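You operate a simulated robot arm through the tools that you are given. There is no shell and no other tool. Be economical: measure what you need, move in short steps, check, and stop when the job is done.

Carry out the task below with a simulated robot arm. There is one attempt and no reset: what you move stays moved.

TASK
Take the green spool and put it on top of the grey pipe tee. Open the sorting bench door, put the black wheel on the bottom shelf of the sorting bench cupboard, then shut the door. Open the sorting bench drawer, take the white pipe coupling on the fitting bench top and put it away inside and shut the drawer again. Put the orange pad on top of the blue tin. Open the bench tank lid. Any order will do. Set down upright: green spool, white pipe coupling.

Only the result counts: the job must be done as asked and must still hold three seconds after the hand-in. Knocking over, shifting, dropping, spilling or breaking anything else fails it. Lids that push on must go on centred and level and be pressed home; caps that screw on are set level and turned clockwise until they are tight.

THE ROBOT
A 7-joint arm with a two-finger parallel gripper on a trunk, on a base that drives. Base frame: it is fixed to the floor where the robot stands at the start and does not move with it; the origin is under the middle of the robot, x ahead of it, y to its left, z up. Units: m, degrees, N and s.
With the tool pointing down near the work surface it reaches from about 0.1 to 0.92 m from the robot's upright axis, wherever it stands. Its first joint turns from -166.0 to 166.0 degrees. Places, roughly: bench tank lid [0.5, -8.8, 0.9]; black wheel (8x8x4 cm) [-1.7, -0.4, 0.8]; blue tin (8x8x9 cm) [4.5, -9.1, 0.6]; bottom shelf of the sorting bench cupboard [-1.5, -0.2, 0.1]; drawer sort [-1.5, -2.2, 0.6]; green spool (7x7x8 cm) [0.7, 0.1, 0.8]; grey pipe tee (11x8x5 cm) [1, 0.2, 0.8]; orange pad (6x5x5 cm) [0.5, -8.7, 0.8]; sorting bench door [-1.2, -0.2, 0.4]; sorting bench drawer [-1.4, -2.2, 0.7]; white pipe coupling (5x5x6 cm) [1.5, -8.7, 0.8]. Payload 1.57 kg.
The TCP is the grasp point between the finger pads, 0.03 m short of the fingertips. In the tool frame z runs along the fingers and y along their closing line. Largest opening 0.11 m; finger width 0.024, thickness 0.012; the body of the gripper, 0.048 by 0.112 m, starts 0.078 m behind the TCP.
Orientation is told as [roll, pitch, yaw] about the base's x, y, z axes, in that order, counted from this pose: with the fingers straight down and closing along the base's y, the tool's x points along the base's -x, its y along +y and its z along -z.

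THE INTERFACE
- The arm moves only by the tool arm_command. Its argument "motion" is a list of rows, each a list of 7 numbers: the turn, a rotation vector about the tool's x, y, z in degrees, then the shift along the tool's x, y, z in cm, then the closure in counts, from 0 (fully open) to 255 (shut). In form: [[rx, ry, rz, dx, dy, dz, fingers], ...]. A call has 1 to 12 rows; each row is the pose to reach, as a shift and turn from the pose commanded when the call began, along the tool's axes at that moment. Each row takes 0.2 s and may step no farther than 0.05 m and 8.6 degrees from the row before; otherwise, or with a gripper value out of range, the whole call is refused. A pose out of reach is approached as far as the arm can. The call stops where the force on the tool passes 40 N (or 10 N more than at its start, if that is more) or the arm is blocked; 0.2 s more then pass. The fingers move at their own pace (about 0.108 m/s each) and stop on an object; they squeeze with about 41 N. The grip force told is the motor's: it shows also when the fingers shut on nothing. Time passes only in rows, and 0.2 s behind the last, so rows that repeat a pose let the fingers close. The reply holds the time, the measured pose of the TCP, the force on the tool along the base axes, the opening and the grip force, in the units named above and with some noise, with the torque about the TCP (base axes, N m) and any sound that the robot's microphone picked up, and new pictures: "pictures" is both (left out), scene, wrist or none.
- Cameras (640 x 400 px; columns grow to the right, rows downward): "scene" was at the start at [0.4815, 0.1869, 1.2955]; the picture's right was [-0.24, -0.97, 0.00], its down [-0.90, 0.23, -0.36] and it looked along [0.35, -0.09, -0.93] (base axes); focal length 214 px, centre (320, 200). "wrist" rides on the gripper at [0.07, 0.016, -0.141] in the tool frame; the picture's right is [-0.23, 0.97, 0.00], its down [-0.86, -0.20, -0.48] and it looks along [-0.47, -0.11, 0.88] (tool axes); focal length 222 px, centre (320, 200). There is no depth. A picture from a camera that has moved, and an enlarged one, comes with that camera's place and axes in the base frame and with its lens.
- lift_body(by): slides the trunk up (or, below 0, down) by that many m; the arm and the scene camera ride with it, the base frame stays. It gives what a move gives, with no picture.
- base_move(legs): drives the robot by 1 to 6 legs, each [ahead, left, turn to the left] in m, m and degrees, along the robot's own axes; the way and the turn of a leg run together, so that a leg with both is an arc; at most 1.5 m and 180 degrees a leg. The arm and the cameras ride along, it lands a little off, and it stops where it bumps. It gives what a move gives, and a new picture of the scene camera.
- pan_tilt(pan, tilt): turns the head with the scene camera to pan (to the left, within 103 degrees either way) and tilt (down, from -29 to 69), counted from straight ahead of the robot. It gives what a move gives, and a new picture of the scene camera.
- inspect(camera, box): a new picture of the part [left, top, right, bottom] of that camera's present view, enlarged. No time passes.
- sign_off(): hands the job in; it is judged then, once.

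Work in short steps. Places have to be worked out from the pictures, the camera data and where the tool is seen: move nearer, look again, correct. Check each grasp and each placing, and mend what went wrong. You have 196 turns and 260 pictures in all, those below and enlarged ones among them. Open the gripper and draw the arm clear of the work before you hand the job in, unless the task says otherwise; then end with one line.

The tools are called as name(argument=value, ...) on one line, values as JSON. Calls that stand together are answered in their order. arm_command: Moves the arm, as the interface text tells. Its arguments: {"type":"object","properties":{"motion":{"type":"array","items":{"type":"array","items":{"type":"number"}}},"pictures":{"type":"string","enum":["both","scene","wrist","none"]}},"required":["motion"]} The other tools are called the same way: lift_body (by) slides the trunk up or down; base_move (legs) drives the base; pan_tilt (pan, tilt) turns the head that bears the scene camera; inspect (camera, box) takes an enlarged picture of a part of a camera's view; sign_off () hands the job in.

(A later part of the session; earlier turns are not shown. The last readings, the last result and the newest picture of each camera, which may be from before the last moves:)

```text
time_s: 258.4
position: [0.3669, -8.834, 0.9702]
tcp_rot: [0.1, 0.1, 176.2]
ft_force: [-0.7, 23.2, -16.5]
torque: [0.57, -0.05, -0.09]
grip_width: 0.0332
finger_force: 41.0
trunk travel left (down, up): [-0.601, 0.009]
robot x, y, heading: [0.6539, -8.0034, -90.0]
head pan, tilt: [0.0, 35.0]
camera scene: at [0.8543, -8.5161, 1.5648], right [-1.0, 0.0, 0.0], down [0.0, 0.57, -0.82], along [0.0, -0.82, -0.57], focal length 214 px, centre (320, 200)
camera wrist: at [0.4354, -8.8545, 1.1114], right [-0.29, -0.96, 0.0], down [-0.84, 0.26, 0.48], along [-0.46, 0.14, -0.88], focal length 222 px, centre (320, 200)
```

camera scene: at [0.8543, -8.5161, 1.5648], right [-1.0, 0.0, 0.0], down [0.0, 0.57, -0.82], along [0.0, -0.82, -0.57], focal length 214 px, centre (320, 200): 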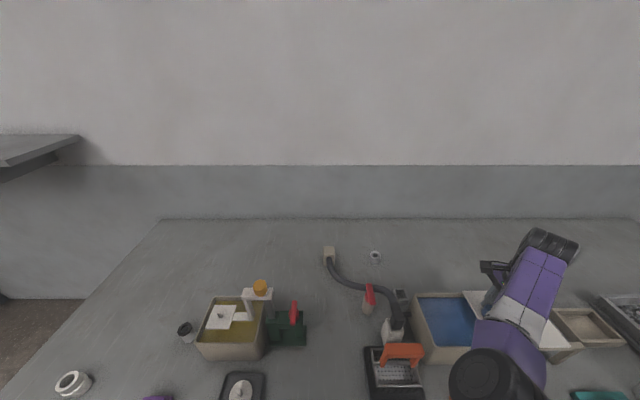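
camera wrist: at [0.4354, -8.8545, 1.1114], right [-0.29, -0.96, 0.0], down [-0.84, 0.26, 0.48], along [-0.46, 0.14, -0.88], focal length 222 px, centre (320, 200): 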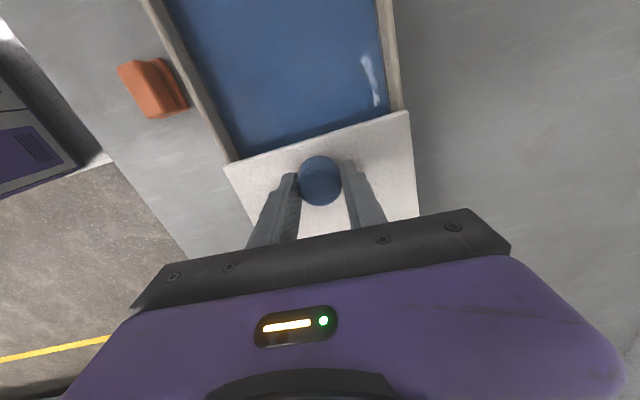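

The lid slides and the blue liquid is exposed. I continue to the end of travel, watching for a stop.

arm_command(motion=[[0, 0, 0, -1, 0.06, 0, 255], [0, 0, 0, -2, 0.13, 0, 255], [0, 0, 0, -3, 0.2, 0, 255], [0, 0, 0, -4, 0.26, 0, 255], [0, 0, 0, -5, 0.33, 0, 255], [0, 0, 0, -5.5, 0.36, 0, 255]])

```text
time_s: 259.4
position: [0.3318, -8.8354, 0.9699]
tcp_rot: [-0.3, 0.7, 176.7]
ft_force: [2.6, 3.1, 4.0]
torque: [0.51, -0.37, -0.05]
grip_width: 0.033
finger_force: 41.2
trunk travel left (down, up): [-0.601, 0.009]
robot x, y, heading: [0.6555, -8.0034, -89.9]
head pan, tilt: [0.0, 35.0]
stopped in row 5: the force on the tool passed its limit at 43 N (the readings are from after the stop); the commanded pose is now the measured one
camera scene: at [0.8551, -8.5159, 1.5654], right [-1.0, 0.0, 0.0], down [0.0, 0.57, -0.82], along [0.0, -0.82, -0.57], focal length 214 px, centre (320, 200)
camera wrist: at [0.3977, -8.8552, 1.1123], right [-0.28, -0.96, -0.01], down [-0.85, 0.25, 0.47], along [-0.45, 0.14, -0.88], focal length 222 px, centre (320, 200)
```

scene: 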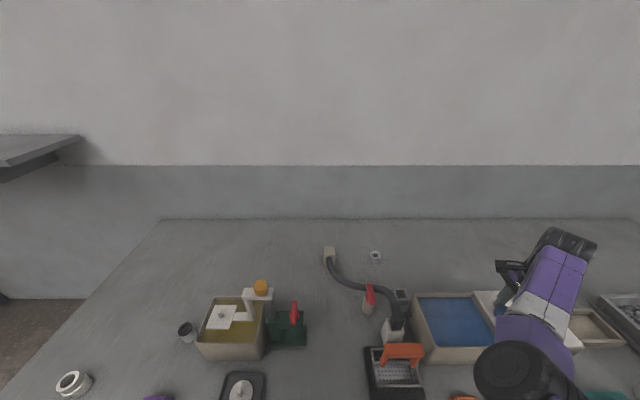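
wrist: 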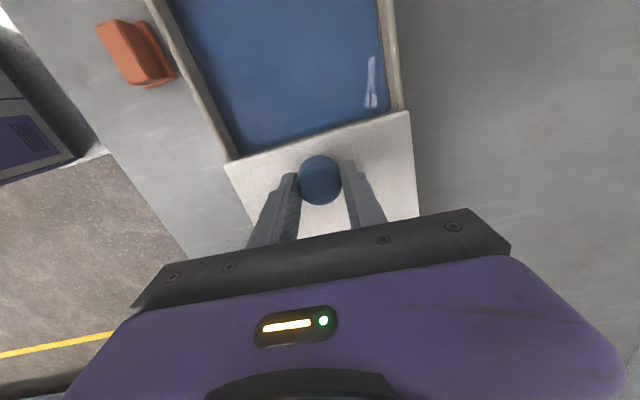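

The lid reached its end stop, with the tank fully open. I release and raise, then move over the orange pad at about (0.48, -8.66).

arm_command(motion=[[0, 0, 0, 0, 0, 0, 150], [0, 0, 0, 0, 0, 0, 80], [0, 0, 0, 0, 0, -4, 60], [0, 0, 0, 0, 0, -8, 60], [0, 0, 0, 0, 0, -12, 60], [0, 0, 0, 3.5, -3.5, -12, 60], [0, 0, 0, 7, -7, -12, 60], [0, 0, 0, 10.5, -10.5, -12, 60], [0, 0, 0, 14, -14, -12, 60], [0, 0, 0, 15, -17, -12, 60], [0, 0, 0, 15, -17, -12, 60]])

```text
time_s: 261.9
position: [0.4901, -8.6738, 1.0941]
tcp_rot: [-0.3, 0.5, 176.6]
ft_force: [0.0, 0.6, 0.4]
torque: [0.03, -0.01, 0.0]
grip_width: 0.084
finger_force: 0.0
trunk travel left (down, up): [-0.601, 0.009]
robot x, y, heading: [0.6534, -8.0018, -90.2]
head pan, tilt: [0.0, 35.0]
camera scene: at [0.855, -8.5161, 1.5649], right [-1.0, 0.0, 0.0], down [0.0, 0.57, -0.82], along [0.0, -0.82, -0.57], focal length 214 px, centre (320, 200)
camera wrist: at [0.5572, -8.6956, 1.2353], right [-0.28, -0.96, -0.01], down [-0.85, 0.25, 0.47], along [-0.45, 0.14, -0.88], focal length 222 px, centre (320, 200)
```

scene: 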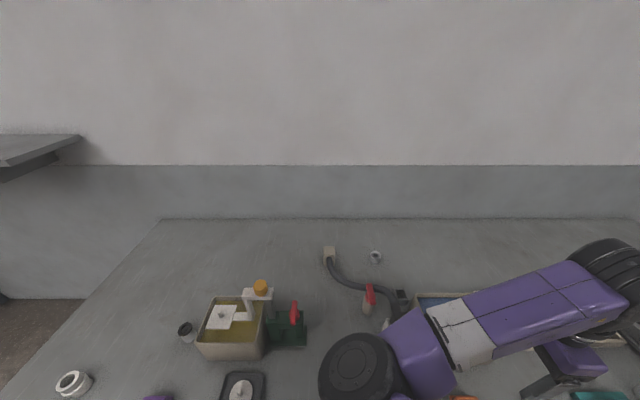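
wrist: 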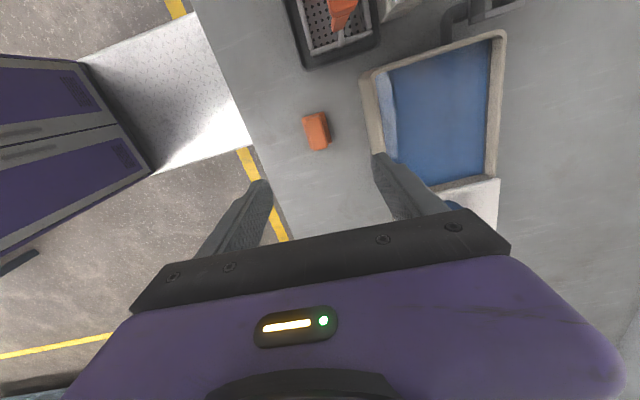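

The pad is at about (0.486, -8.664) and the open tank is beside it. I descend to 0.90 over it and look.

arm_command(motion=[[0, 0, 0, -0.4, -1, 4, 50], [0, 0, 0, -0.4, -1, 8, 50], [0, 0, 0, -0.4, -1, 12, 50], [0, 0, 0, -0.4, -1, 16, 50], [0, 0, 0, -0.4, -1, 19, 50], [0, 0, 0, -0.4, -1, 19, 50]], pictures="wrist")

inspect(camera="wrist", box=[220, 60, 420, 240])

```text
time_s: 263.2
position: [0.4868, -8.6608, 0.9029]
tcp_rot: [-0.2, 0.6, 176.7]
ft_force: [-0.6, 0.2, -1.0]
torque: [0.03, 0.01, -0.02]
grip_width: 0.0883
finger_force: 0.0
trunk travel left (down, up): [-0.601, 0.009]
robot x, y, heading: [0.6592, -8.0012, -89.8]
head pan, tilt: [0.0, 35.0]
camera wrist: at [0.5528, -8.6822, 1.0446], right [-0.28, -0.96, -0.01], down [-0.85, 0.25, 0.47], along [-0.45, 0.14, -0.88], focal length 222 px, centre (320, 200)
```

wrist: 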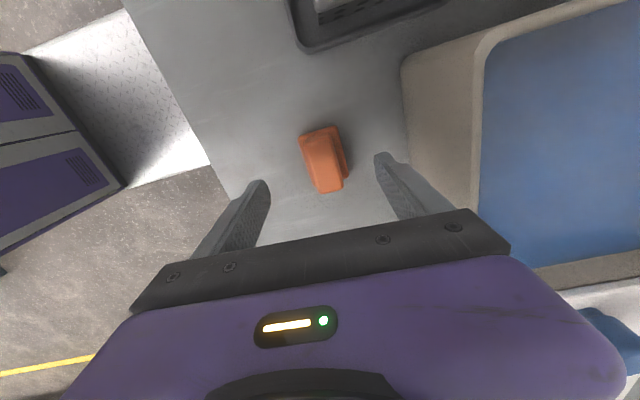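

```text
2.22 times, centred on (320, 150) of wrist
camera zoom: at [0.5528, -8.6822, 1.0446], right [-0.28, -0.96, -0.01], down [-0.85, 0.25, 0.47], along [-0.45, 0.14, -0.88], focal length 494 px, centre (320, 311)
```

zoom: 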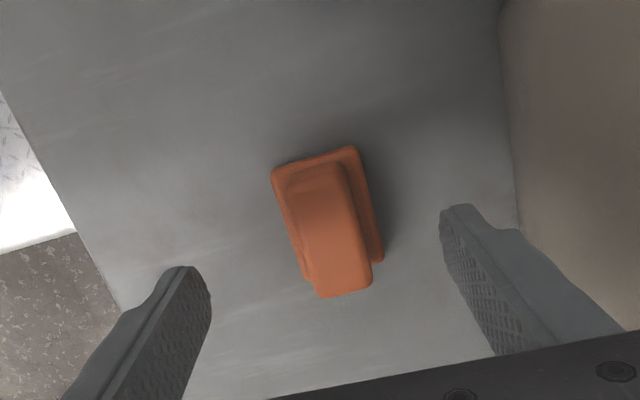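

The pad's long side lies along x, centred at (0.485, -8.664). I descend to z 0.833 and grip.

arm_command(motion=[[0, 0, 0, -0.2, 0.3, 3, 50], [0, 0, 0, -0.2, 0.3, 5.5, 50], [0, 0, 0, -0.2, 0.3, 6.9, 50], [0, 0, 0, -0.2, 0.3, 6.9, 140], [0, 0, 0, -0.2, 0.3, 6.9, 220], [0, 0, 0, -0.2, 0.3, 6.9, 255], [0, 0, 0, -0.2, 0.3, 6.9, 255]], pictures="wrist")

```text
time_s: 264.9
position: [0.4861, -8.667, 0.8319]
tcp_rot: [-0.1, 0.5, 176.7]
ft_force: [1.2, 0.1, -0.7]
torque: [0.01, 0.01, 0.01]
grip_width: 0.0427
finger_force: 41.1
trunk travel left (down, up): [-0.601, 0.009]
robot x, y, heading: [0.6557, -8.0, -90.0]
head pan, tilt: [0.0, 35.0]
camera wrist: at [0.5527, -8.6862, 0.974], right [-0.28, -0.96, -0.01], down [-0.85, 0.25, 0.47], along [-0.45, 0.14, -0.88], focal length 222 px, centre (320, 200)
```

wrist: 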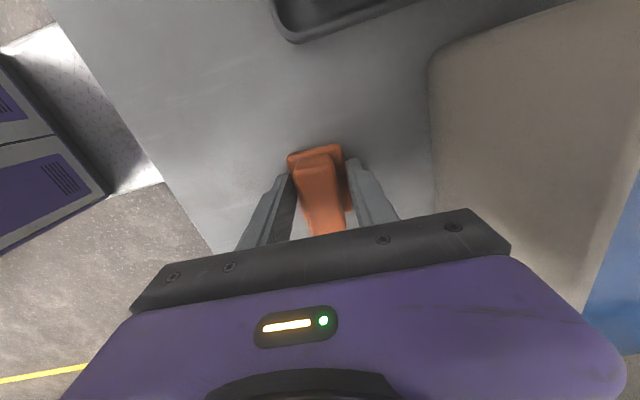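

The pad is gripped (43 mm). I lift it, back away from the bench, and look toward the rack where the blue tin should be.

arm_command(motion=[[0, 0, 0, 0, 0, -4, 255], [0, 0, 0, 0, 0, -8, 255], [0, 0, 0, 0, 0, -12, 255], [0, 0, 0, 0, 0, -16, 255], [0, 0, 0, 0, 0, -19, 255], [0, 0, 0, 0, 0, -19, 255]], pictures="none")

base_move(legs=[[-0.8, 0, 0]])

pan_tilt(pan=70, tilt=15)

```text
time_s: 266.2
position: [0.4842, -8.6657, 1.0197]
tcp_rot: [-0.2, 0.5, 176.6]
ft_force: [0.8, 0.1, -0.3]
torque: [-0.06, 0.0, 0.01]
grip_width: 0.0428
finger_force: 40.7
trunk travel left (down, up): [-0.601, 0.009]
robot x, y, heading: [0.6554, -7.9995, -89.9]
head pan, tilt: [0.0, 35.0]
```

```text
time_s: 270.6
position: [0.481, -7.8446, 1.0187]
tcp_rot: [-0.2, 0.7, 176.0]
ft_force: [0.4, 0.1, 0.7]
torque: [0.0, 0.03, 0.0]
grip_width: 0.0429
finger_force: 41.0
trunk travel left (down, up): [-0.601, 0.009]
robot x, y, heading: [0.6579, -7.182, -90.4]
head pan, tilt: [0.0, 35.0]
camera scene: at [0.8543, -7.6995, 1.5648], right [-1.0, 0.01, 0.0], down [0.01, 0.57, -0.82], along [-0.01, -0.82, -0.57], focal length 214 px, centre (320, 200)
```

scene: 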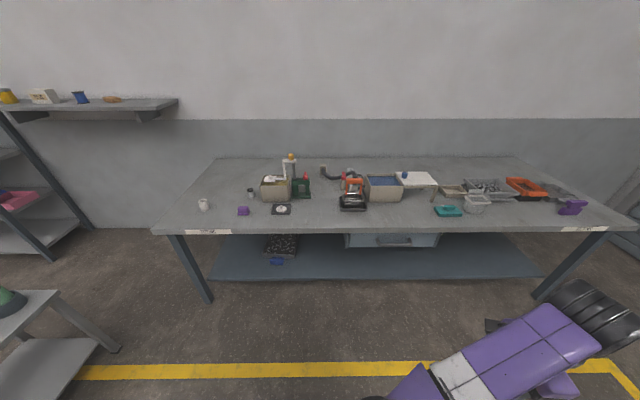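

```text
time_s: 272.0
position: [0.4822, -7.8466, 1.0193]
tcp_rot: [-0.2, 0.6, 176.0]
ft_force: [0.0, 0.4, -0.9]
torque: [0.01, -0.04, 0.0]
grip_width: 0.043
finger_force: 41.7
trunk travel left (down, up): [-0.601, 0.009]
robot x, y, heading: [0.6605, -7.1834, -90.5]
head pan, tilt: [70.0, 15.0]
camera scene: at [0.9427, -7.6444, 1.5968], right [-0.35, -0.94, 0.0], down [-0.24, 0.09, -0.97], along [0.9, -0.34, -0.26], focal length 214 px, centre (320, 200)
```

scene: 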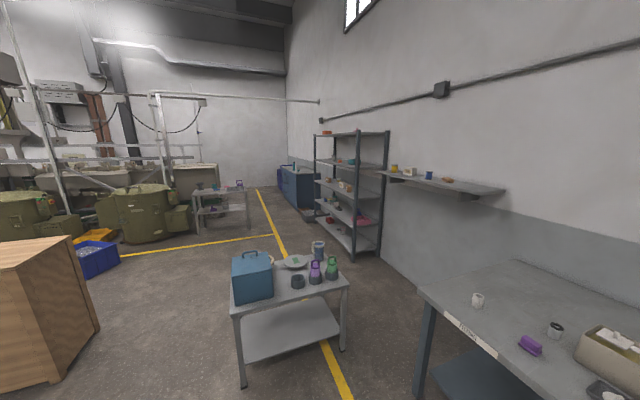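

The rack spans about x 3.4–5 near y -9.1. I zoom to find the blue tin.

inspect(camera="scene", box=[300, 120, 400, 270])

```text
2.67 times, centred on (350, 195) of scene
camera zoom: at [0.9427, -7.6444, 1.5968], right [-0.35, -0.94, 0.0], down [-0.24, 0.09, -0.97], along [0.9, -0.34, -0.26], focal length 572 px, centre (240, 213)
```

zoom: 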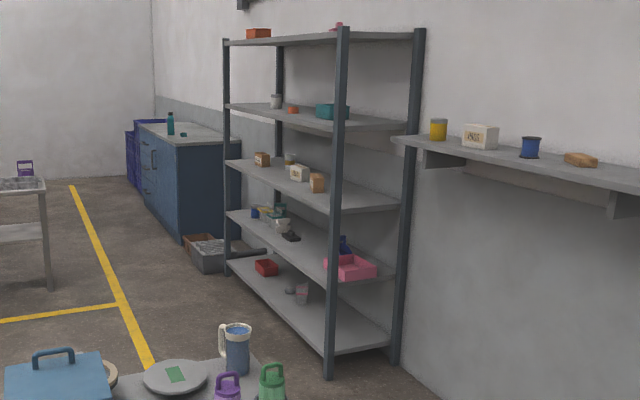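

The blue tin is the item on the second shelf, exactly where (4.5, -9.1, 0.6) projects, with limited headroom. I need a forward-pitched grip, so I'll set the pad back on the bench and regrip it. First I drive back in.

base_move(legs=[[0.8, 0, 0.4]])

arm_command(motion=[[0, 0, 0, 0, 0, 4, 255], [0, 0, 0, 0, 0, 8, 255], [0, 0, 0, 0, 0, 12, 255], [0, 0, 0, 0, 0, 16, 255], [0, 0, 0, 0, 0, 18, 255], [0, 0, 0, 0, 0, 18, 255]], pictures="wrist")

```text
time_s: 276.3
position: [0.4684, -8.6387, 1.0201]
tcp_rot: [-0.2, 0.7, 175.9]
ft_force: [-0.2, 1.2, 0.4]
torque: [-0.02, -0.02, 0.03]
grip_width: 0.0428
finger_force: 40.7
trunk travel left (down, up): [-0.601, 0.009]
robot x, y, heading: [0.6507, -7.9777, -91.0]
head pan, tilt: [70.0, 15.0]
camera scene: at [0.9301, -8.4383, 1.5969], right [-0.36, -0.93, 0.0], down [-0.24, 0.09, -0.97], along [0.9, -0.34, -0.26], focal length 214 px, centre (320, 200)
```

scene: 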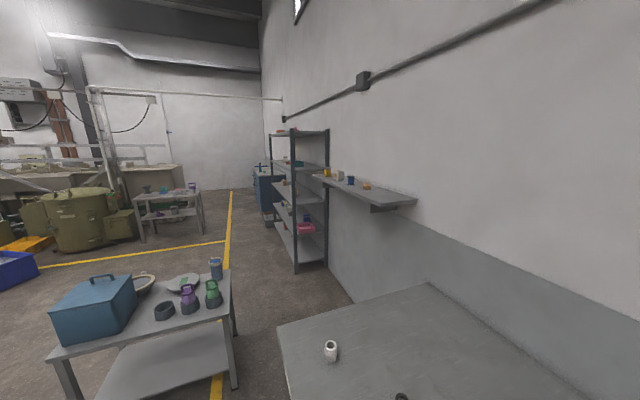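

```text
time_s: 277.7
position: [0.4706, -8.6381, 0.8407]
tcp_rot: [-0.1, 0.6, 175.8]
ft_force: [-0.3, -0.8, -0.9]
torque: [0.01, 0.01, -0.02]
grip_width: 0.0427
finger_force: 40.5
trunk travel left (down, up): [-0.601, 0.009]
robot x, y, heading: [0.6501, -7.9769, -90.8]
head pan, tilt: [70.0, 15.0]
camera wrist: at [0.5371, -8.6596, 0.9826], right [-0.3, -0.95, -0.01], down [-0.84, 0.26, 0.47], along [-0.45, 0.15, -0.88], focal length 222 px, centre (320, 200)
```

wrist: 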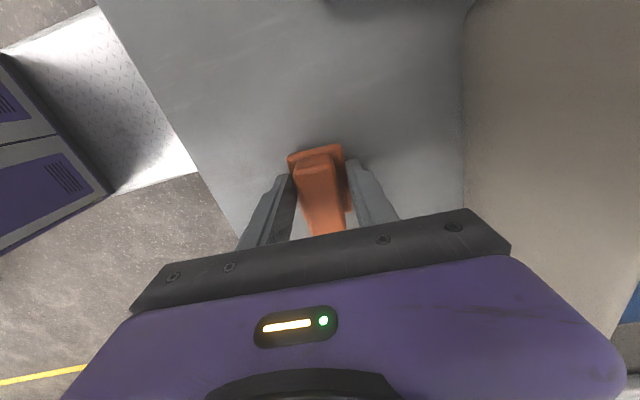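

I lower the last 8 mm, release, and lift clear.

arm_command(motion=[[0, 0, 0, 0, 0, 0.4, 255], [0, 0, 0, 0, 0, 0.8, 255], [0, 0, 0, 0, 0, 0.8, 150], [0, 0, 0, 0, 0, 0.8, 60], [0, 0, 0, 0, 0, 0.8, 40], [0, 0, 0, 0, 0, -3.5, 40], [0, 0, 0, 0, 0, -8, 40], [0, 0, 0, 0, 0, -12, 40], [0, 0, 0, 0, 0, -16, 40], [0, 0, 0, 0, 0, -16, 40]], pictures="wrist")

```text
time_s: 279.9
position: [0.4679, -8.6368, 0.9998]
tcp_rot: [-0.2, 0.6, 175.8]
ft_force: [0.4, 0.7, 0.7]
torque: [-0.02, -0.03, 0.02]
grip_width: 0.0928
finger_force: 0.0
trunk travel left (down, up): [-0.601, 0.009]
robot x, y, heading: [0.6506, -7.9765, -90.8]
head pan, tilt: [70.0, 15.0]
camera wrist: at [0.5346, -8.6583, 1.1409], right [-0.3, -0.95, -0.01], down [-0.84, 0.26, 0.47], along [-0.45, 0.15, -0.88], focal length 222 px, centre (320, 200)
```

wrist: 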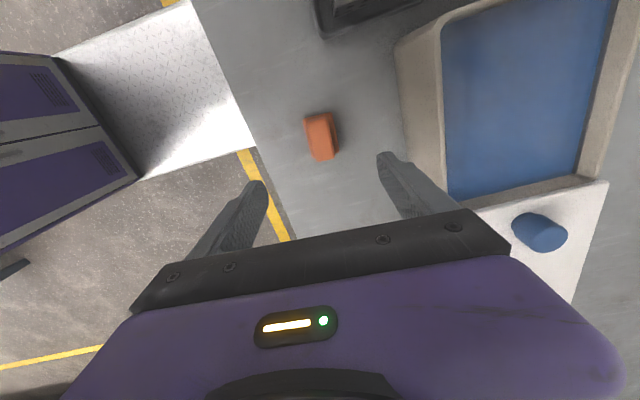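

The pad stands on the bench. Next I turn the hand 90° about its axis, so the fingers close along x with the camera on the far side.

arm_command(motion=[[0, 0, 8, 0, 0, -1, 40], [0, 0, 16, 0, 0, -2, 40], [0, 0, 24, 0, 0, -3, 40], [0, 0, 32, 0, 0, -4, 40], [0, 0, 40, 0, 0, -5, 40], [0, 0, 48, 0, 0, -6, 40], [0, 0, 56, 0, 0, -7, 40], [0, 0, 64, 0, 0, -8, 40], [0, 0, 72, 0, 0, -8, 40], [0, 0, 80, 0, 0, -8, 40], [0, 0, 88, 0, 0, -8, 40], [0, 0, 94, 0, 0, -8, 40]], pictures="none")

arm_command(motion=[[0, 7.5, 0, 0, 0, 0, 40], [0, 15, 0, 0, 0, 0, 40], [0, 22.5, 0, 0, 0, 0, 40], [0, 30, 0, 0, 0, 0, 40], [0, 37.5, 0, 0, 0, 0, 40], [0, 45, 0, 0, 0, 0, 40], [0, 50, 0, 0, 0, 0, 40], [0, 50, 0, 0, 0, 0, 40]])

```text
time_s: 282.5
position: [0.4698, -8.6389, 1.0803]
tcp_rot: [-0.7, -0.3, 81.7]
ft_force: [-0.3, 0.0, -0.2]
torque: [0.0, -0.01, -0.01]
grip_width: 0.0926
finger_force: 0.2
trunk travel left (down, up): [-0.601, 0.009]
robot x, y, heading: [0.6502, -7.9778, -90.8]
head pan, tilt: [70.0, 15.0]
```

```text
time_s: 284.3
position: [0.4672, -8.6377, 1.0795]
tcp_rot: [-0.8, 49.9, 81.1]
ft_force: [0.3, 0.1, 0.6]
torque: [-0.04, -0.02, -0.01]
grip_width: 0.0925
finger_force: 0.2
trunk travel left (down, up): [-0.601, 0.009]
robot x, y, heading: [0.6461, -7.9742, -91.0]
head pan, tilt: [70.0, 15.0]
camera scene: at [0.9301, -8.4383, 1.5969], right [-0.36, -0.93, 0.0], down [-0.24, 0.09, -0.97], along [0.9, -0.34, -0.26], focal length 214 px, centre (320, 200)
camera wrist: at [0.4596, -8.5736, 1.2236], right [-0.94, 0.28, -0.18], down [0.33, 0.88, -0.34], along [0.06, -0.38, -0.92], focal length 222 px, centre (320, 200)
```

scene: 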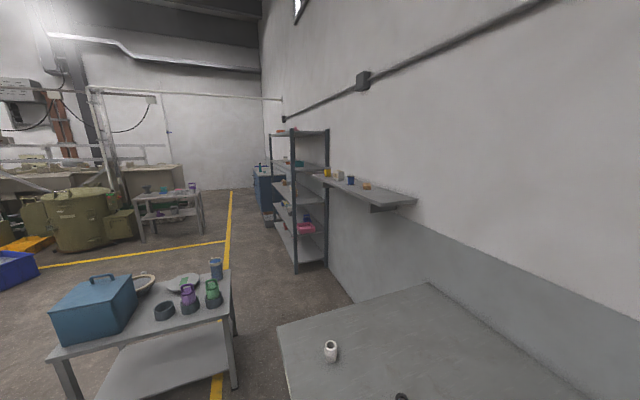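
wrist: 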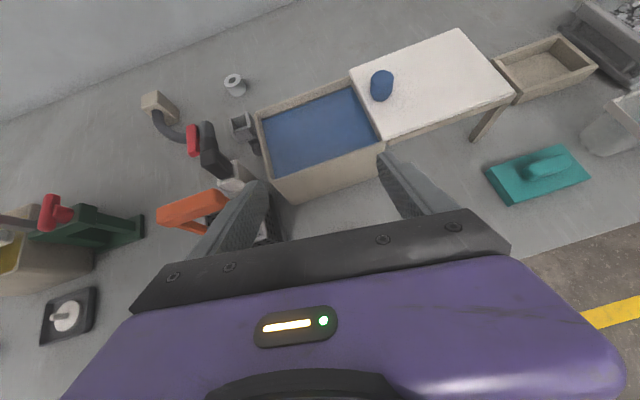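

The hand is pitched 40° below level, with the camera above. I correct the 8° azimuth and descend to look at the pad.

arm_command(motion=[[3, 0, -2.6, -3, 0, 2.4, 40], [6.1, 0, -5.2, -6, 0, 4.8, 40], [6.1, 0, -5.2, -9, 0, 7.4, 40], [6.1, 0, -5.2, -12, 0, 10, 40], [6.1, 0, -5.2, -13.8, 0, 11.6, 40], [6.1, 0, -5.2, -13.8, 0, 11.6, 40]], pictures="wrist")

```text
time_s: 285.7
position: [0.4682, -8.6389, 0.9004]
tcp_rot: [-0.8, 49.7, 89.2]
ft_force: [1.4, 1.2, 0.0]
torque: [0.0, 0.01, -0.01]
grip_width: 0.093
finger_force: 0.1
trunk travel left (down, up): [-0.601, 0.009]
robot x, y, heading: [0.6483, -7.9758, -91.0]
head pan, tilt: [70.0, 15.0]
camera wrist: at [0.4517, -8.5753, 1.0444], right [-0.97, 0.15, -0.18], down [0.21, 0.92, -0.34], along [0.12, -0.37, -0.92], focal length 222 px, centre (320, 200)
```

wrist: 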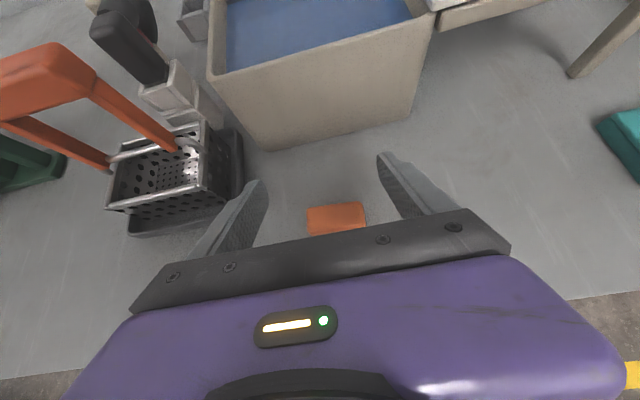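

The pad is centred at (0.467, -8.636). I descend straight 7 cm and close.

arm_command(motion=[[0, 0, 0, -1.8, 0, 1.5, 40], [0, 0, 0, -3.6, 0, 3.0, 40], [0, 0, 0, -5.3, 0, 4.4, 40], [0, 0, 0, -5.3, 0, 4.4, 40], [0, 0, 0, -5.3, 0, 4.4, 130], [0, 0, 0, -5.3, 0, 4.4, 220], [0, 0, 0, -5.3, 0, 4.4, 255], [0, 0, 0, -5.3, 0, 4.4, 255]], pictures="wrist")

```text
time_s: 287.5
position: [0.4721, -8.6384, 0.8313]
tcp_rot: [-0.9, 49.7, 89.2]
ft_force: [0.3, 0.1, 0.2]
torque: [0.03, -0.02, -0.01]
grip_width: 0.0588
finger_force: 41.1
trunk travel left (down, up): [-0.601, 0.009]
robot x, y, heading: [0.6534, -7.9786, -90.9]
head pan, tilt: [70.0, 15.0]
camera wrist: at [0.4536, -8.5755, 0.9752], right [-0.97, 0.15, -0.18], down [0.21, 0.92, -0.34], along [0.12, -0.37, -0.92], focal length 222 px, centre (320, 200)
```

wrist: 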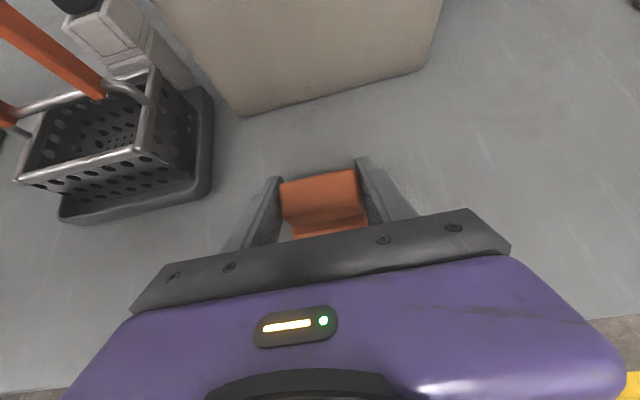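

Gripped at 59 mm across the pad's length. I lift straight up and back away.

arm_command(motion=[[0, 0, 0, 2.3, 0, -1.9, 255], [0, 0, 0, 5, 0, -4.2, 255], [0, 0, 0, 8, 0, -6.8, 255], [0, 0, 0, 11.5, 0, -9.7, 255], [0, 0, 0, 11.5, 0, -9.7, 255]], pictures="wrist")

base_move(legs=[[-0.85, 0, 0]])

```text
time_s: 288.7
position: [0.473, -8.6371, 0.982]
tcp_rot: [-1.0, 49.8, 89.1]
ft_force: [0.0, 0.5, -0.2]
torque: [0.01, -0.01, 0.0]
grip_width: 0.0588
finger_force: 41.1
trunk travel left (down, up): [-0.601, 0.009]
robot x, y, heading: [0.6466, -7.9727, -90.8]
head pan, tilt: [70.0, 15.0]
camera wrist: at [0.4548, -8.5744, 1.1257], right [-0.97, 0.15, -0.18], down [0.21, 0.92, -0.34], along [0.12, -0.37, -0.92], focal length 222 px, centre (320, 200)
```

wrist: 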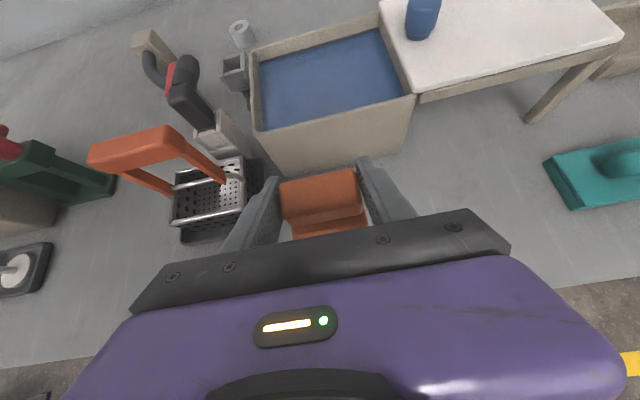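

```text
time_s: 293.1
position: [0.4859, -7.8038, 0.9805]
tcp_rot: [-0.8, 49.8, 89.2]
ft_force: [0.7, -0.8, -0.6]
torque: [-0.01, -0.03, -0.02]
grip_width: 0.0589
finger_force: 41.1
trunk travel left (down, up): [-0.601, 0.009]
robot x, y, heading: [0.6598, -7.142, -90.7]
head pan, tilt: [70.0, 15.0]
camera scene: at [0.9432, -7.6014, 1.5968], right [-0.35, -0.94, 0.0], down [-0.24, 0.09, -0.97], along [0.9, -0.34, -0.26], focal length 214 px, centre (320, 200)
```

scene: 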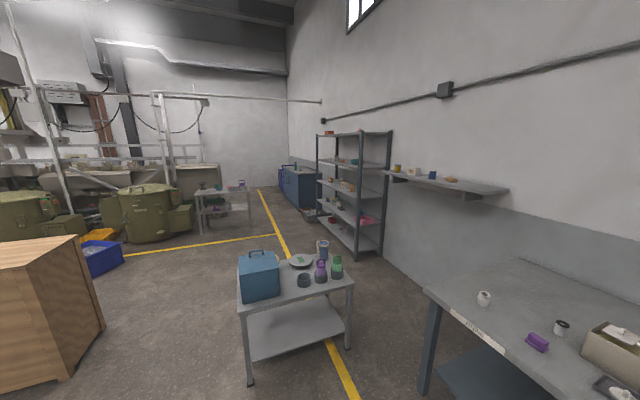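

The cart is at x 2.1–2.65, y -7.5 to -8.3, and the wooden crate stays above y -6.4, so I can pass between them at y about -6.95. I turn left and start driving +x.

base_move(legs=[[0.15, 0, 0], [0, 0, 90.7], [0.65, 0, 0], [0.4, 0.33, 0]])

pan_tilt(pan=-10, tilt=25)

```text
time_s: 304.3
position: [2.3744, -7.0767, 0.9808]
tcp_rot: [-0.8, 49.8, -178.2]
ft_force: [0.2, 0.1, -0.4]
torque: [-0.03, -0.04, -0.01]
grip_width: 0.0591
finger_force: 40.9
trunk travel left (down, up): [-0.601, 0.009]
robot x, y, heading: [1.7084, -6.9309, 1.6]
head pan, tilt: [70.0, 15.0]
camera scene: at [2.1567, -6.6275, 1.5969], right [0.95, -0.31, 0.0], down [-0.08, -0.25, -0.97], along [0.3, 0.92, -0.26], focal length 214 px, centre (320, 200)
```

scene: 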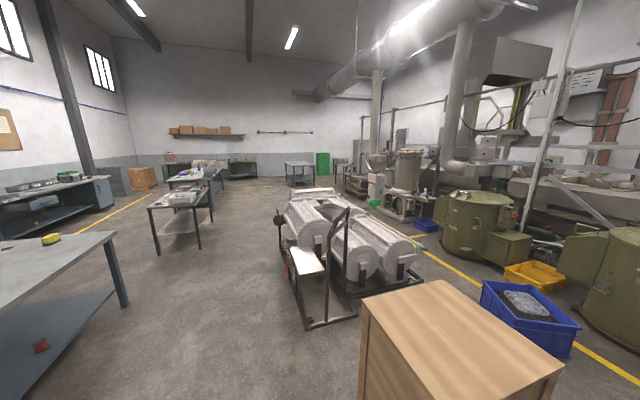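

```text
time_s: 305.8
position: [2.3752, -7.0768, 0.9808]
tcp_rot: [-0.8, 49.7, -178.3]
ft_force: [-1.2, 0.1, -0.5]
torque: [-0.01, 0.0, -0.01]
grip_width: 0.0589
finger_force: 40.9
trunk travel left (down, up): [-0.601, 0.009]
robot x, y, heading: [1.71, -6.9308, 1.7]
head pan, tilt: [-10.0, 25.0]
camera scene: at [2.2186, -6.7294, 1.5806], right [-0.14, -0.99, 0.0], down [-0.42, 0.06, -0.91], along [0.9, -0.13, -0.42], focal length 214 px, centre (320, 200)
```

scene: 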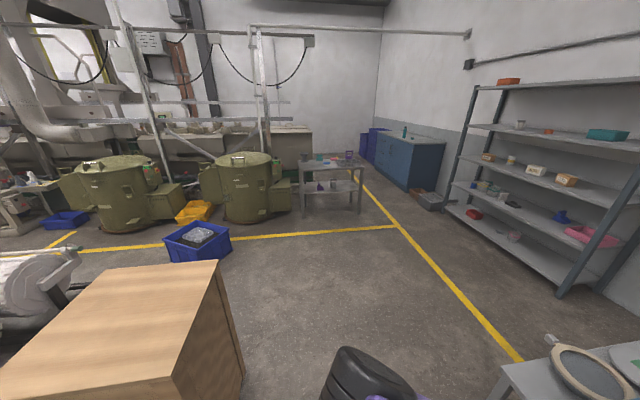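

The way is clear. I drive on to x about 4.4, then turn right to face the rack.

base_move(legs=[[1.4, -0.04, -1.7], [1.35, 0, 0], [0, 0, -90]])

pan_tilt(pan=0, tilt=25)

```text
time_s: 323.0
position: [4.3029, -7.6837, 0.9813]
tcp_rot: [-0.8, 49.8, 90.0]
ft_force: [0.4, -0.3, -0.9]
torque: [0.01, 0.0, -0.02]
grip_width: 0.0588
finger_force: 40.9
trunk travel left (down, up): [-0.601, 0.009]
robot x, y, heading: [4.4746, -7.02, -90.1]
head pan, tilt: [-10.0, 25.0]
camera scene: at [4.6535, -7.5361, 1.5806], right [-0.98, 0.18, 0.0], down [0.07, 0.42, -0.91], along [-0.16, -0.89, -0.42], focal length 214 px, centre (320, 200)
```

scene: 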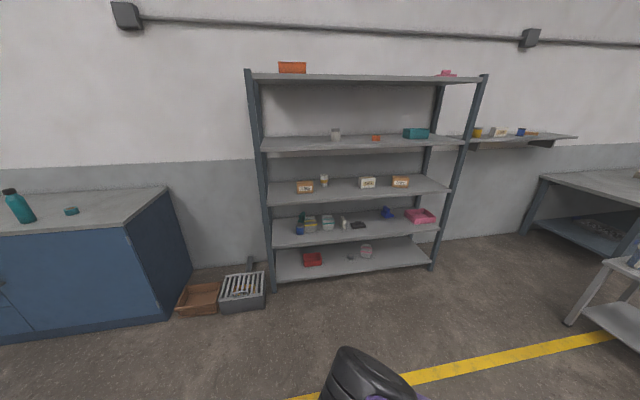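

```text
time_s: 323.7
position: [4.3025, -7.6832, 0.9814]
tcp_rot: [-0.9, 49.9, 90.0]
ft_force: [0.4, -0.1, 0.0]
torque: [0.03, -0.03, 0.01]
grip_width: 0.0588
finger_force: 41.0
trunk travel left (down, up): [-0.601, 0.009]
robot x, y, heading: [4.4701, -7.0207, -90.1]
head pan, tilt: [0.0, 25.0]
camera scene: at [4.6694, -7.5375, 1.5806], right [-1.0, 0.0, 0.0], down [0.0, 0.42, -0.91], along [0.0, -0.91, -0.42], focal length 214 px, centre (320, 200)
```

scene: 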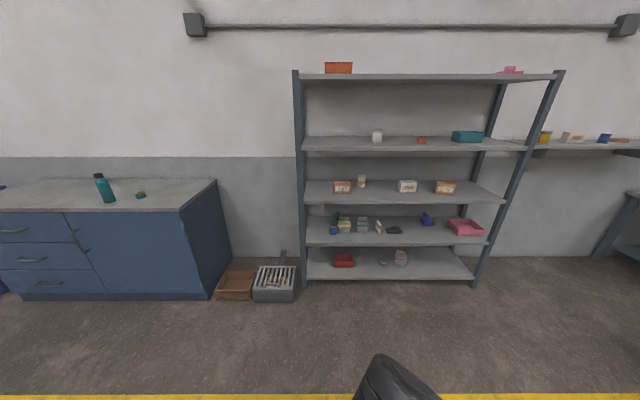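

inspect(camera="scene", box=[295, 165, 495, 285])

```text
3.20 times, centred on (395, 225) of scene
camera zoom: at [4.6694, -7.5375, 1.5806], right [-1.0, 0.0, 0.0], down [0.0, 0.42, -0.91], along [0.0, -0.91, -0.42], focal length 686 px, centre (80, 120)
```

zoom: 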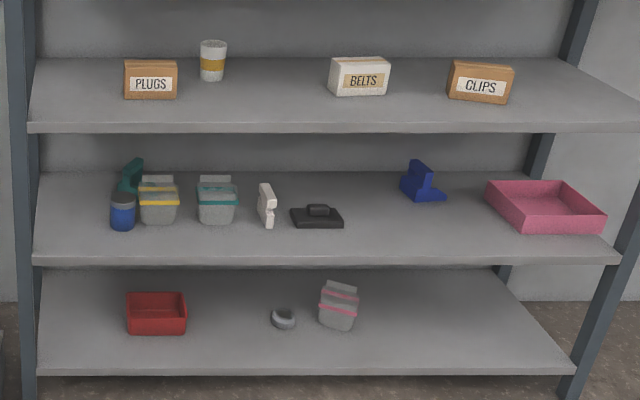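

The blue tin with the grey lid is at about (4.56, -9.09), shelf z about 0.555, with a taller container right beside it on its right. I lower the trunk and move in front for a closer view.

lift_body(by=-0.25)

base_move(legs=[[0.5, 0.26, 0], [0.45, 0, 0]])

arm_command(motion=[[0, 0, 0, 0, 0, 0, 255]], pictures="wrist")

```text
time_s: 326.3
position: [4.3029, -7.6828, 0.7308]
tcp_rot: [-0.8, 49.8, 90.0]
ft_force: [0.7, -0.5, -0.5]
torque: [-0.04, 0.02, -0.02]
grip_width: 0.0589
finger_force: 41.0
trunk travel left (down, up): [-0.351, 0.259]
robot x, y, heading: [4.4694, -7.0169, -90.1]
head pan, tilt: [0.0, 25.0]
```

```text
time_s: 329.7
position: [4.5342, -8.1497, 0.7321]
tcp_rot: [-0.7, 49.8, 90.1]
ft_force: [-0.4, 0.3, -0.4]
torque: [0.02, 0.02, -0.02]
grip_width: 0.0588
finger_force: 41.0
trunk travel left (down, up): [-0.351, 0.259]
robot x, y, heading: [4.704, -7.4863, -90.2]
head pan, tilt: [0.0, 25.0]
stopped in leg 2: the robot was blocked; the commanded pose is now the measured one
camera scene: at [4.9011, -8.0026, 1.3306], right [-1.0, 0.0, 0.0], down [0.0, 0.42, -0.91], along [0.0, -0.91, -0.42], focal length 214 px, centre (320, 200)
```

scene: 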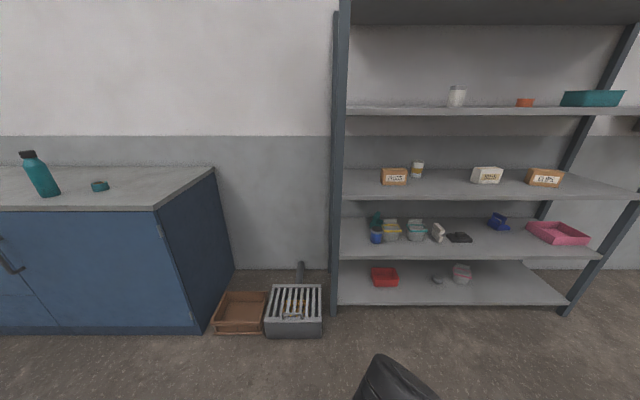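

```text
time_s: 330.1
position: [4.5362, -8.1476, 0.7303]
tcp_rot: [-0.8, 49.9, 90.1]
ft_force: [0.5, -0.4, -0.9]
torque: [0.0, 0.04, 0.01]
grip_width: 0.0589
finger_force: 41.0
trunk travel left (down, up): [-0.351, 0.259]
robot x, y, heading: [4.702, -7.4854, -90.0]
head pan, tilt: [0.0, 25.0]
camera wrist: at [4.5158, -8.0859, 0.8752], right [-0.97, 0.13, -0.18], down [0.19, 0.92, -0.34], along [0.12, -0.37, -0.92], focal length 222 px, centre (320, 200)
```

wrist: 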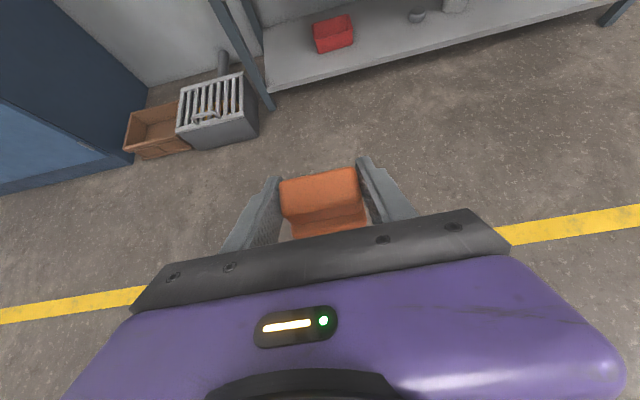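

The base reports being blocked. I tilt the head down to see what's in front.

pan_tilt(pan=0, tilt=69)

```text
time_s: 331.2
position: [4.5343, -8.1478, 0.7321]
tcp_rot: [-0.8, 49.9, 90.1]
ft_force: [-0.1, 0.2, -0.1]
torque: [0.01, 0.0, 0.03]
grip_width: 0.0589
finger_force: 41.5
trunk travel left (down, up): [-0.351, 0.259]
robot x, y, heading: [4.6982, -7.4849, -90.2]
head pan, tilt: [0.0, 68.8]
camera scene: at [4.9011, -7.9664, 1.2712], right [-1.0, 0.0, 0.0], down [0.0, 0.93, -0.36], along [0.0, -0.36, -0.93], focal length 214 px, centre (320, 200)
```

scene: 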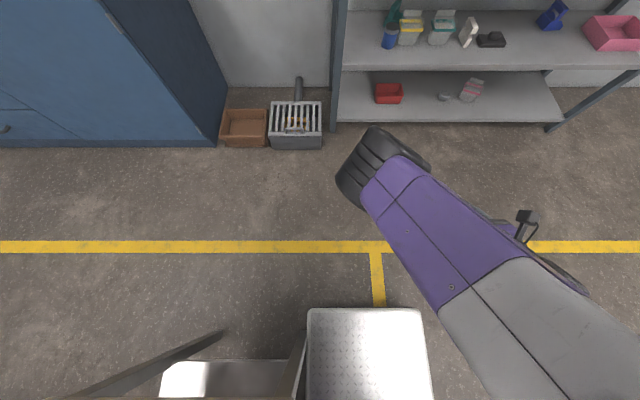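

My base touched the leg of the small table on the left (x about 5). I move right 10 cm to clear it, then look left to check nothing moved.

base_move(legs=[[0, -0.12, 0]])

pan_tilt(pan=100, tilt=40)

```text
time_s: 332.4
position: [4.4145, -8.1473, 0.7307]
tcp_rot: [-0.8, 49.7, 89.9]
ft_force: [0.1, -0.2, 0.6]
torque: [-0.02, 0.02, 0.01]
grip_width: 0.0588
finger_force: 41.2
trunk travel left (down, up): [-0.351, 0.259]
robot x, y, heading: [4.5803, -7.483, -90.2]
head pan, tilt: [0.0, 68.8]
camera scene: at [4.7824, -7.9669, 1.2712], right [-1.0, 0.0, 0.0], down [0.0, 0.93, -0.36], along [0.0, -0.36, -0.93], focal length 214 px, centre (320, 200)
```

scene: 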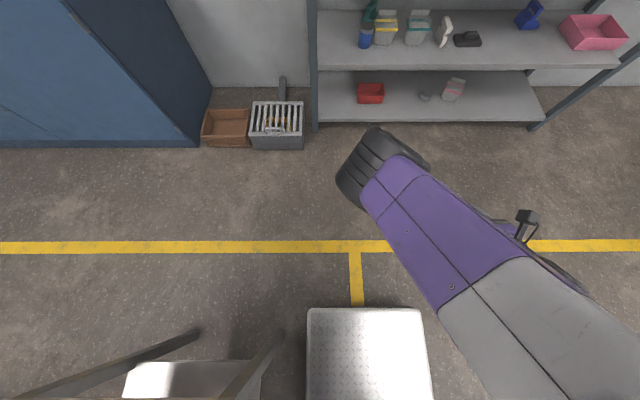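

```text
time_s: 334.2
position: [4.4152, -8.1481, 0.7302]
tcp_rot: [-0.8, 49.9, 89.8]
ft_force: [-0.1, -0.2, -0.4]
torque: [-0.01, 0.0, -0.01]
grip_width: 0.0588
finger_force: 40.7
trunk travel left (down, up): [-0.351, 0.259]
robot x, y, heading: [4.5848, -7.4829, -90.1]
head pan, tilt: [100.0, 40.0]
camera scene: at [4.8665, -7.8966, 1.3073], right [0.17, -0.99, 0.0], down [-0.63, -0.11, -0.77], along [0.75, 0.13, -0.64], focal length 214 px, centre (320, 200)
```

scene: 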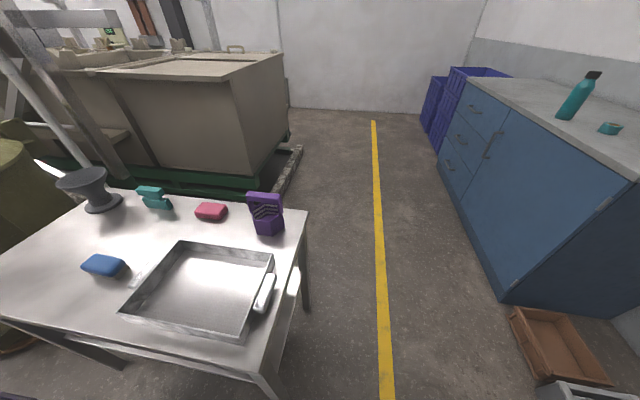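

Nothing on that table was disturbed. I shift the hand left with the arm instead of the base, then advance to just short of the shelf.

arm_command(motion=[[0, 0, 0, 0, -3.5, 0, 255], [0, 0, 0, 0, -7, 0, 255], [0, 0, 0, 0, -10.5, 0, 255], [0, 0, 0, 0, -14.5, 0, 255], [0, 0, 0, 0, -14.5, 0, 255]], pictures="none")

base_move(legs=[[0.6, 0, 0]])

pan_tilt(pan=15, tilt=45)

arm_command(motion=[[0, 0, 0, 0, -14.5, 0, 255]], pictures="wrist")

```text
time_s: 335.4
position: [4.5581, -8.1495, 0.7309]
tcp_rot: [-0.8, 49.7, 89.8]
ft_force: [0.2, 0.5, 0.5]
torque: [0.02, -0.01, 0.01]
grip_width: 0.0588
finger_force: 41.0
trunk travel left (down, up): [-0.351, 0.259]
robot x, y, heading: [4.5815, -7.4837, -90.0]
head pan, tilt: [100.0, 40.0]
```

```text
time_s: 338.7
position: [4.5541, -8.7426, 0.7311]
tcp_rot: [-0.8, 49.8, 89.7]
ft_force: [-0.3, -0.2, -0.8]
torque: [-0.02, 0.02, -0.01]
grip_width: 0.0586
finger_force: 41.0
trunk travel left (down, up): [-0.351, 0.259]
robot x, y, heading: [4.5822, -8.0788, -90.2]
head pan, tilt: [100.0, 40.0]
camera scene: at [4.8618, -8.4902, 1.3073], right [0.17, -0.99, 0.0], down [-0.63, -0.11, -0.77], along [0.76, 0.13, -0.64], focal length 214 px, centre (320, 200)
```

scene: 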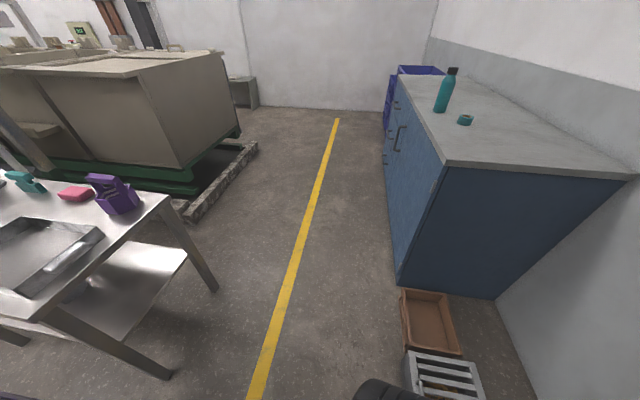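

```text
time_s: 340.3
position: [4.5531, -8.7409, 0.7307]
tcp_rot: [-0.7, 49.8, 89.6]
ft_force: [0.4, -0.1, -0.1]
torque: [0.03, 0.01, 0.03]
grip_width: 0.0585
finger_force: 41.2
trunk travel left (down, up): [-0.351, 0.259]
robot x, y, heading: [4.5791, -8.0755, -90.3]
head pan, tilt: [15.0, 45.0]
camera scene: at [4.7985, -8.583, 1.3], right [-0.97, -0.25, 0.0], down [-0.18, 0.68, -0.71], along [0.18, -0.68, -0.71], focal length 214 px, centre (320, 200)
```

scene: 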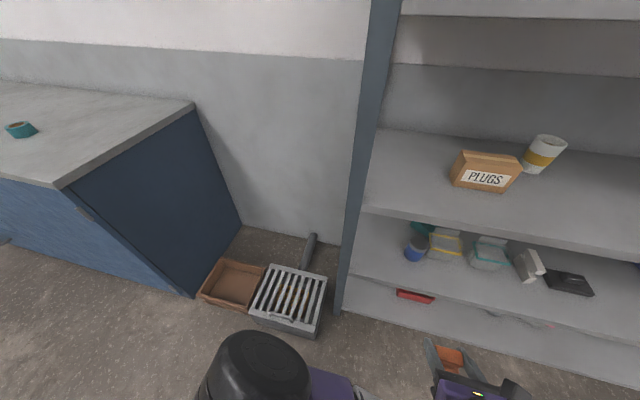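

```text
refused: row 1 steps farther than a row can; nothing moved
```

inspect(camera="scene", box=[360, 200, 560, 300])

inspect(camera="wrist", box=[160, 0, 480, 200])

```text
3.20 times, centred on (460, 250) of scene
camera zoom: at [4.7985, -8.583, 1.3], right [-0.97, -0.25, 0.0], down [-0.18, 0.68, -0.71], along [0.18, -0.68, -0.71], focal length 686 px, centre (-128, 40)
```

zoom: 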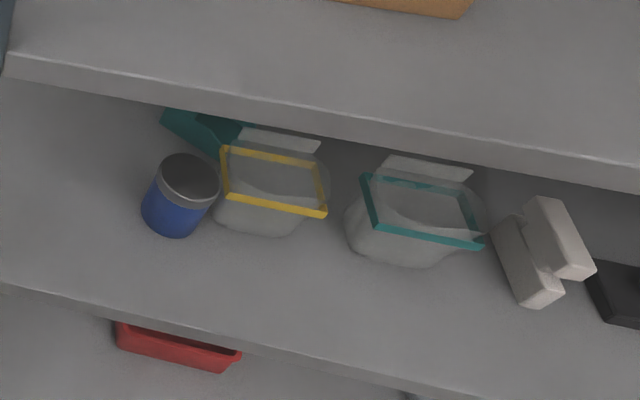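

```text
2.00 times, centred on (320, 100) of wrist
camera zoom: at [4.5345, -8.6788, 0.8751], right [-0.97, 0.14, -0.18], down [0.2, 0.92, -0.34], along [0.12, -0.37, -0.92], focal length 444 px, centre (320, 400)
```

zoom: 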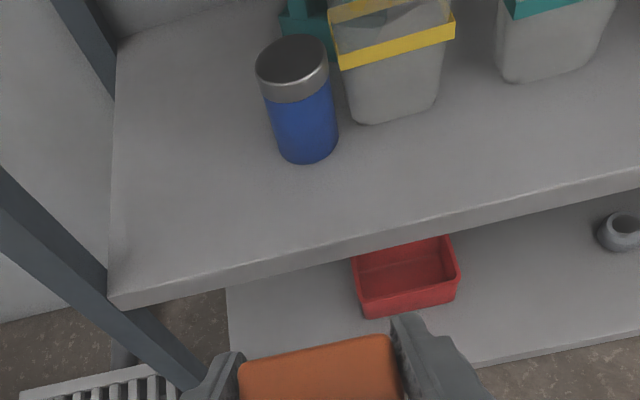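

The tin's top centre is at (4.548, -9.13), z about 0.60. The container rim is at about the same height, 4 cm to its right. I lower the trunk to bring the pad just above the tin and drive in.

lift_body(by=-0.064)

base_move(legs=[[0.25, 0, 0.3]])

inspect(camera="wrist", box=[160, 40, 480, 240])

```text
time_s: 341.3
position: [4.5531, -8.7422, 0.6661]
tcp_rot: [-0.8, 49.8, 89.7]
ft_force: [0.0, -0.1, -0.5]
torque: [-0.03, 0.05, 0.0]
grip_width: 0.0588
finger_force: 40.7
trunk travel left (down, up): [-0.287, 0.323]
robot x, y, heading: [4.5839, -8.0748, -90.5]
head pan, tilt: [15.0, 45.0]
```

```text
time_s: 343.2
position: [4.5543, -8.9938, 0.6664]
tcp_rot: [-0.8, 49.8, 89.9]
ft_force: [0.4, -0.5, -1.5]
torque: [0.01, 0.01, -0.02]
grip_width: 0.0587
finger_force: 41.5
trunk travel left (down, up): [-0.287, 0.323]
robot x, y, heading: [4.5816, -8.3316, -90.1]
head pan, tilt: [15.0, 45.0]
camera scene: at [4.7995, -8.8354, 1.236], right [-0.97, -0.26, 0.0], down [-0.18, 0.68, -0.71], along [0.18, -0.68, -0.71], focal length 214 px, centre (320, 200)
```

scene: 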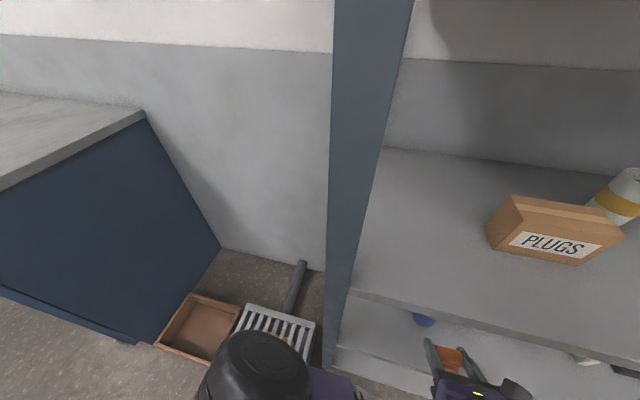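

```text
2.00 times, centred on (320, 140) of wrist
camera zoom: at [4.5361, -8.9324, 0.811], right [-0.97, 0.14, -0.18], down [0.19, 0.92, -0.34], along [0.12, -0.37, -0.92], focal length 444 px, centre (320, 320)
```

zoom: 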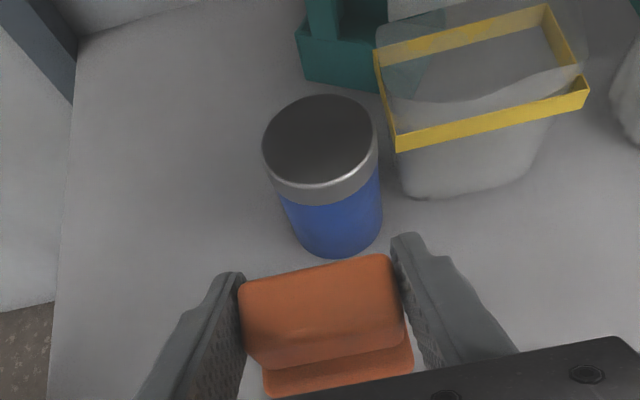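

The tin top is confirmed at (4.548, -9.133). I drive 13 cm further to bring the pad over it.

base_move(legs=[[0.132, 0, 0]])

inspect(camera="wrist", box=[160, 40, 480, 240])

```text
time_s: 344.5
position: [4.5611, -9.1026, 0.6653]
tcp_rot: [0.0, 48.7, 91.5]
ft_force: [0.1, -0.6, -1.1]
torque: [0.04, 0.0, 0.0]
grip_width: 0.0589
finger_force: 40.4
trunk travel left (down, up): [-0.287, 0.323]
robot x, y, heading: [4.5773, -8.4469, -89.6]
head pan, tilt: [15.0, 45.0]
stopped in leg 1: the robot was blocked; the commanded pose is now the measured one
camera scene: at [4.8023, -8.9504, 1.2364], right [-0.96, -0.26, 0.0], down [-0.19, 0.68, -0.71], along [0.19, -0.68, -0.71], focal length 214 px, centre (320, 200)
```

scene: 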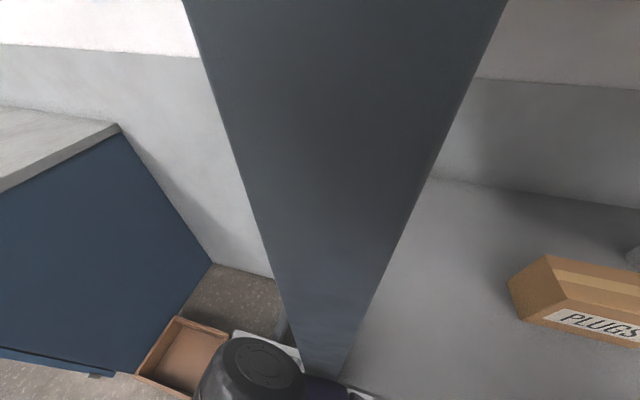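

```text
2.00 times, centred on (320, 140) of wrist
camera zoom: at [4.5423, -9.0432, 0.8096], right [-0.98, 0.12, -0.17], down [0.18, 0.93, -0.33], along [0.12, -0.35, -0.93], focal length 444 px, centre (320, 320)
```

zoom: 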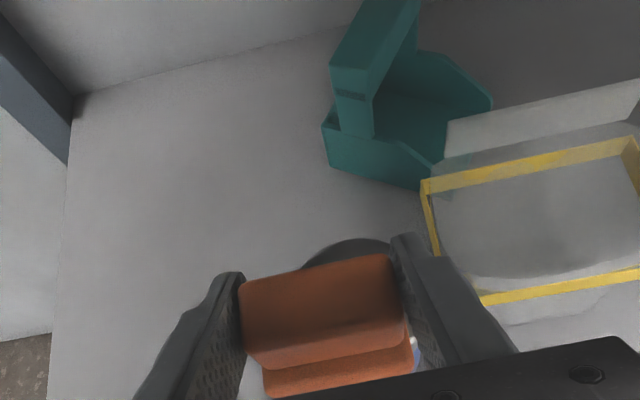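

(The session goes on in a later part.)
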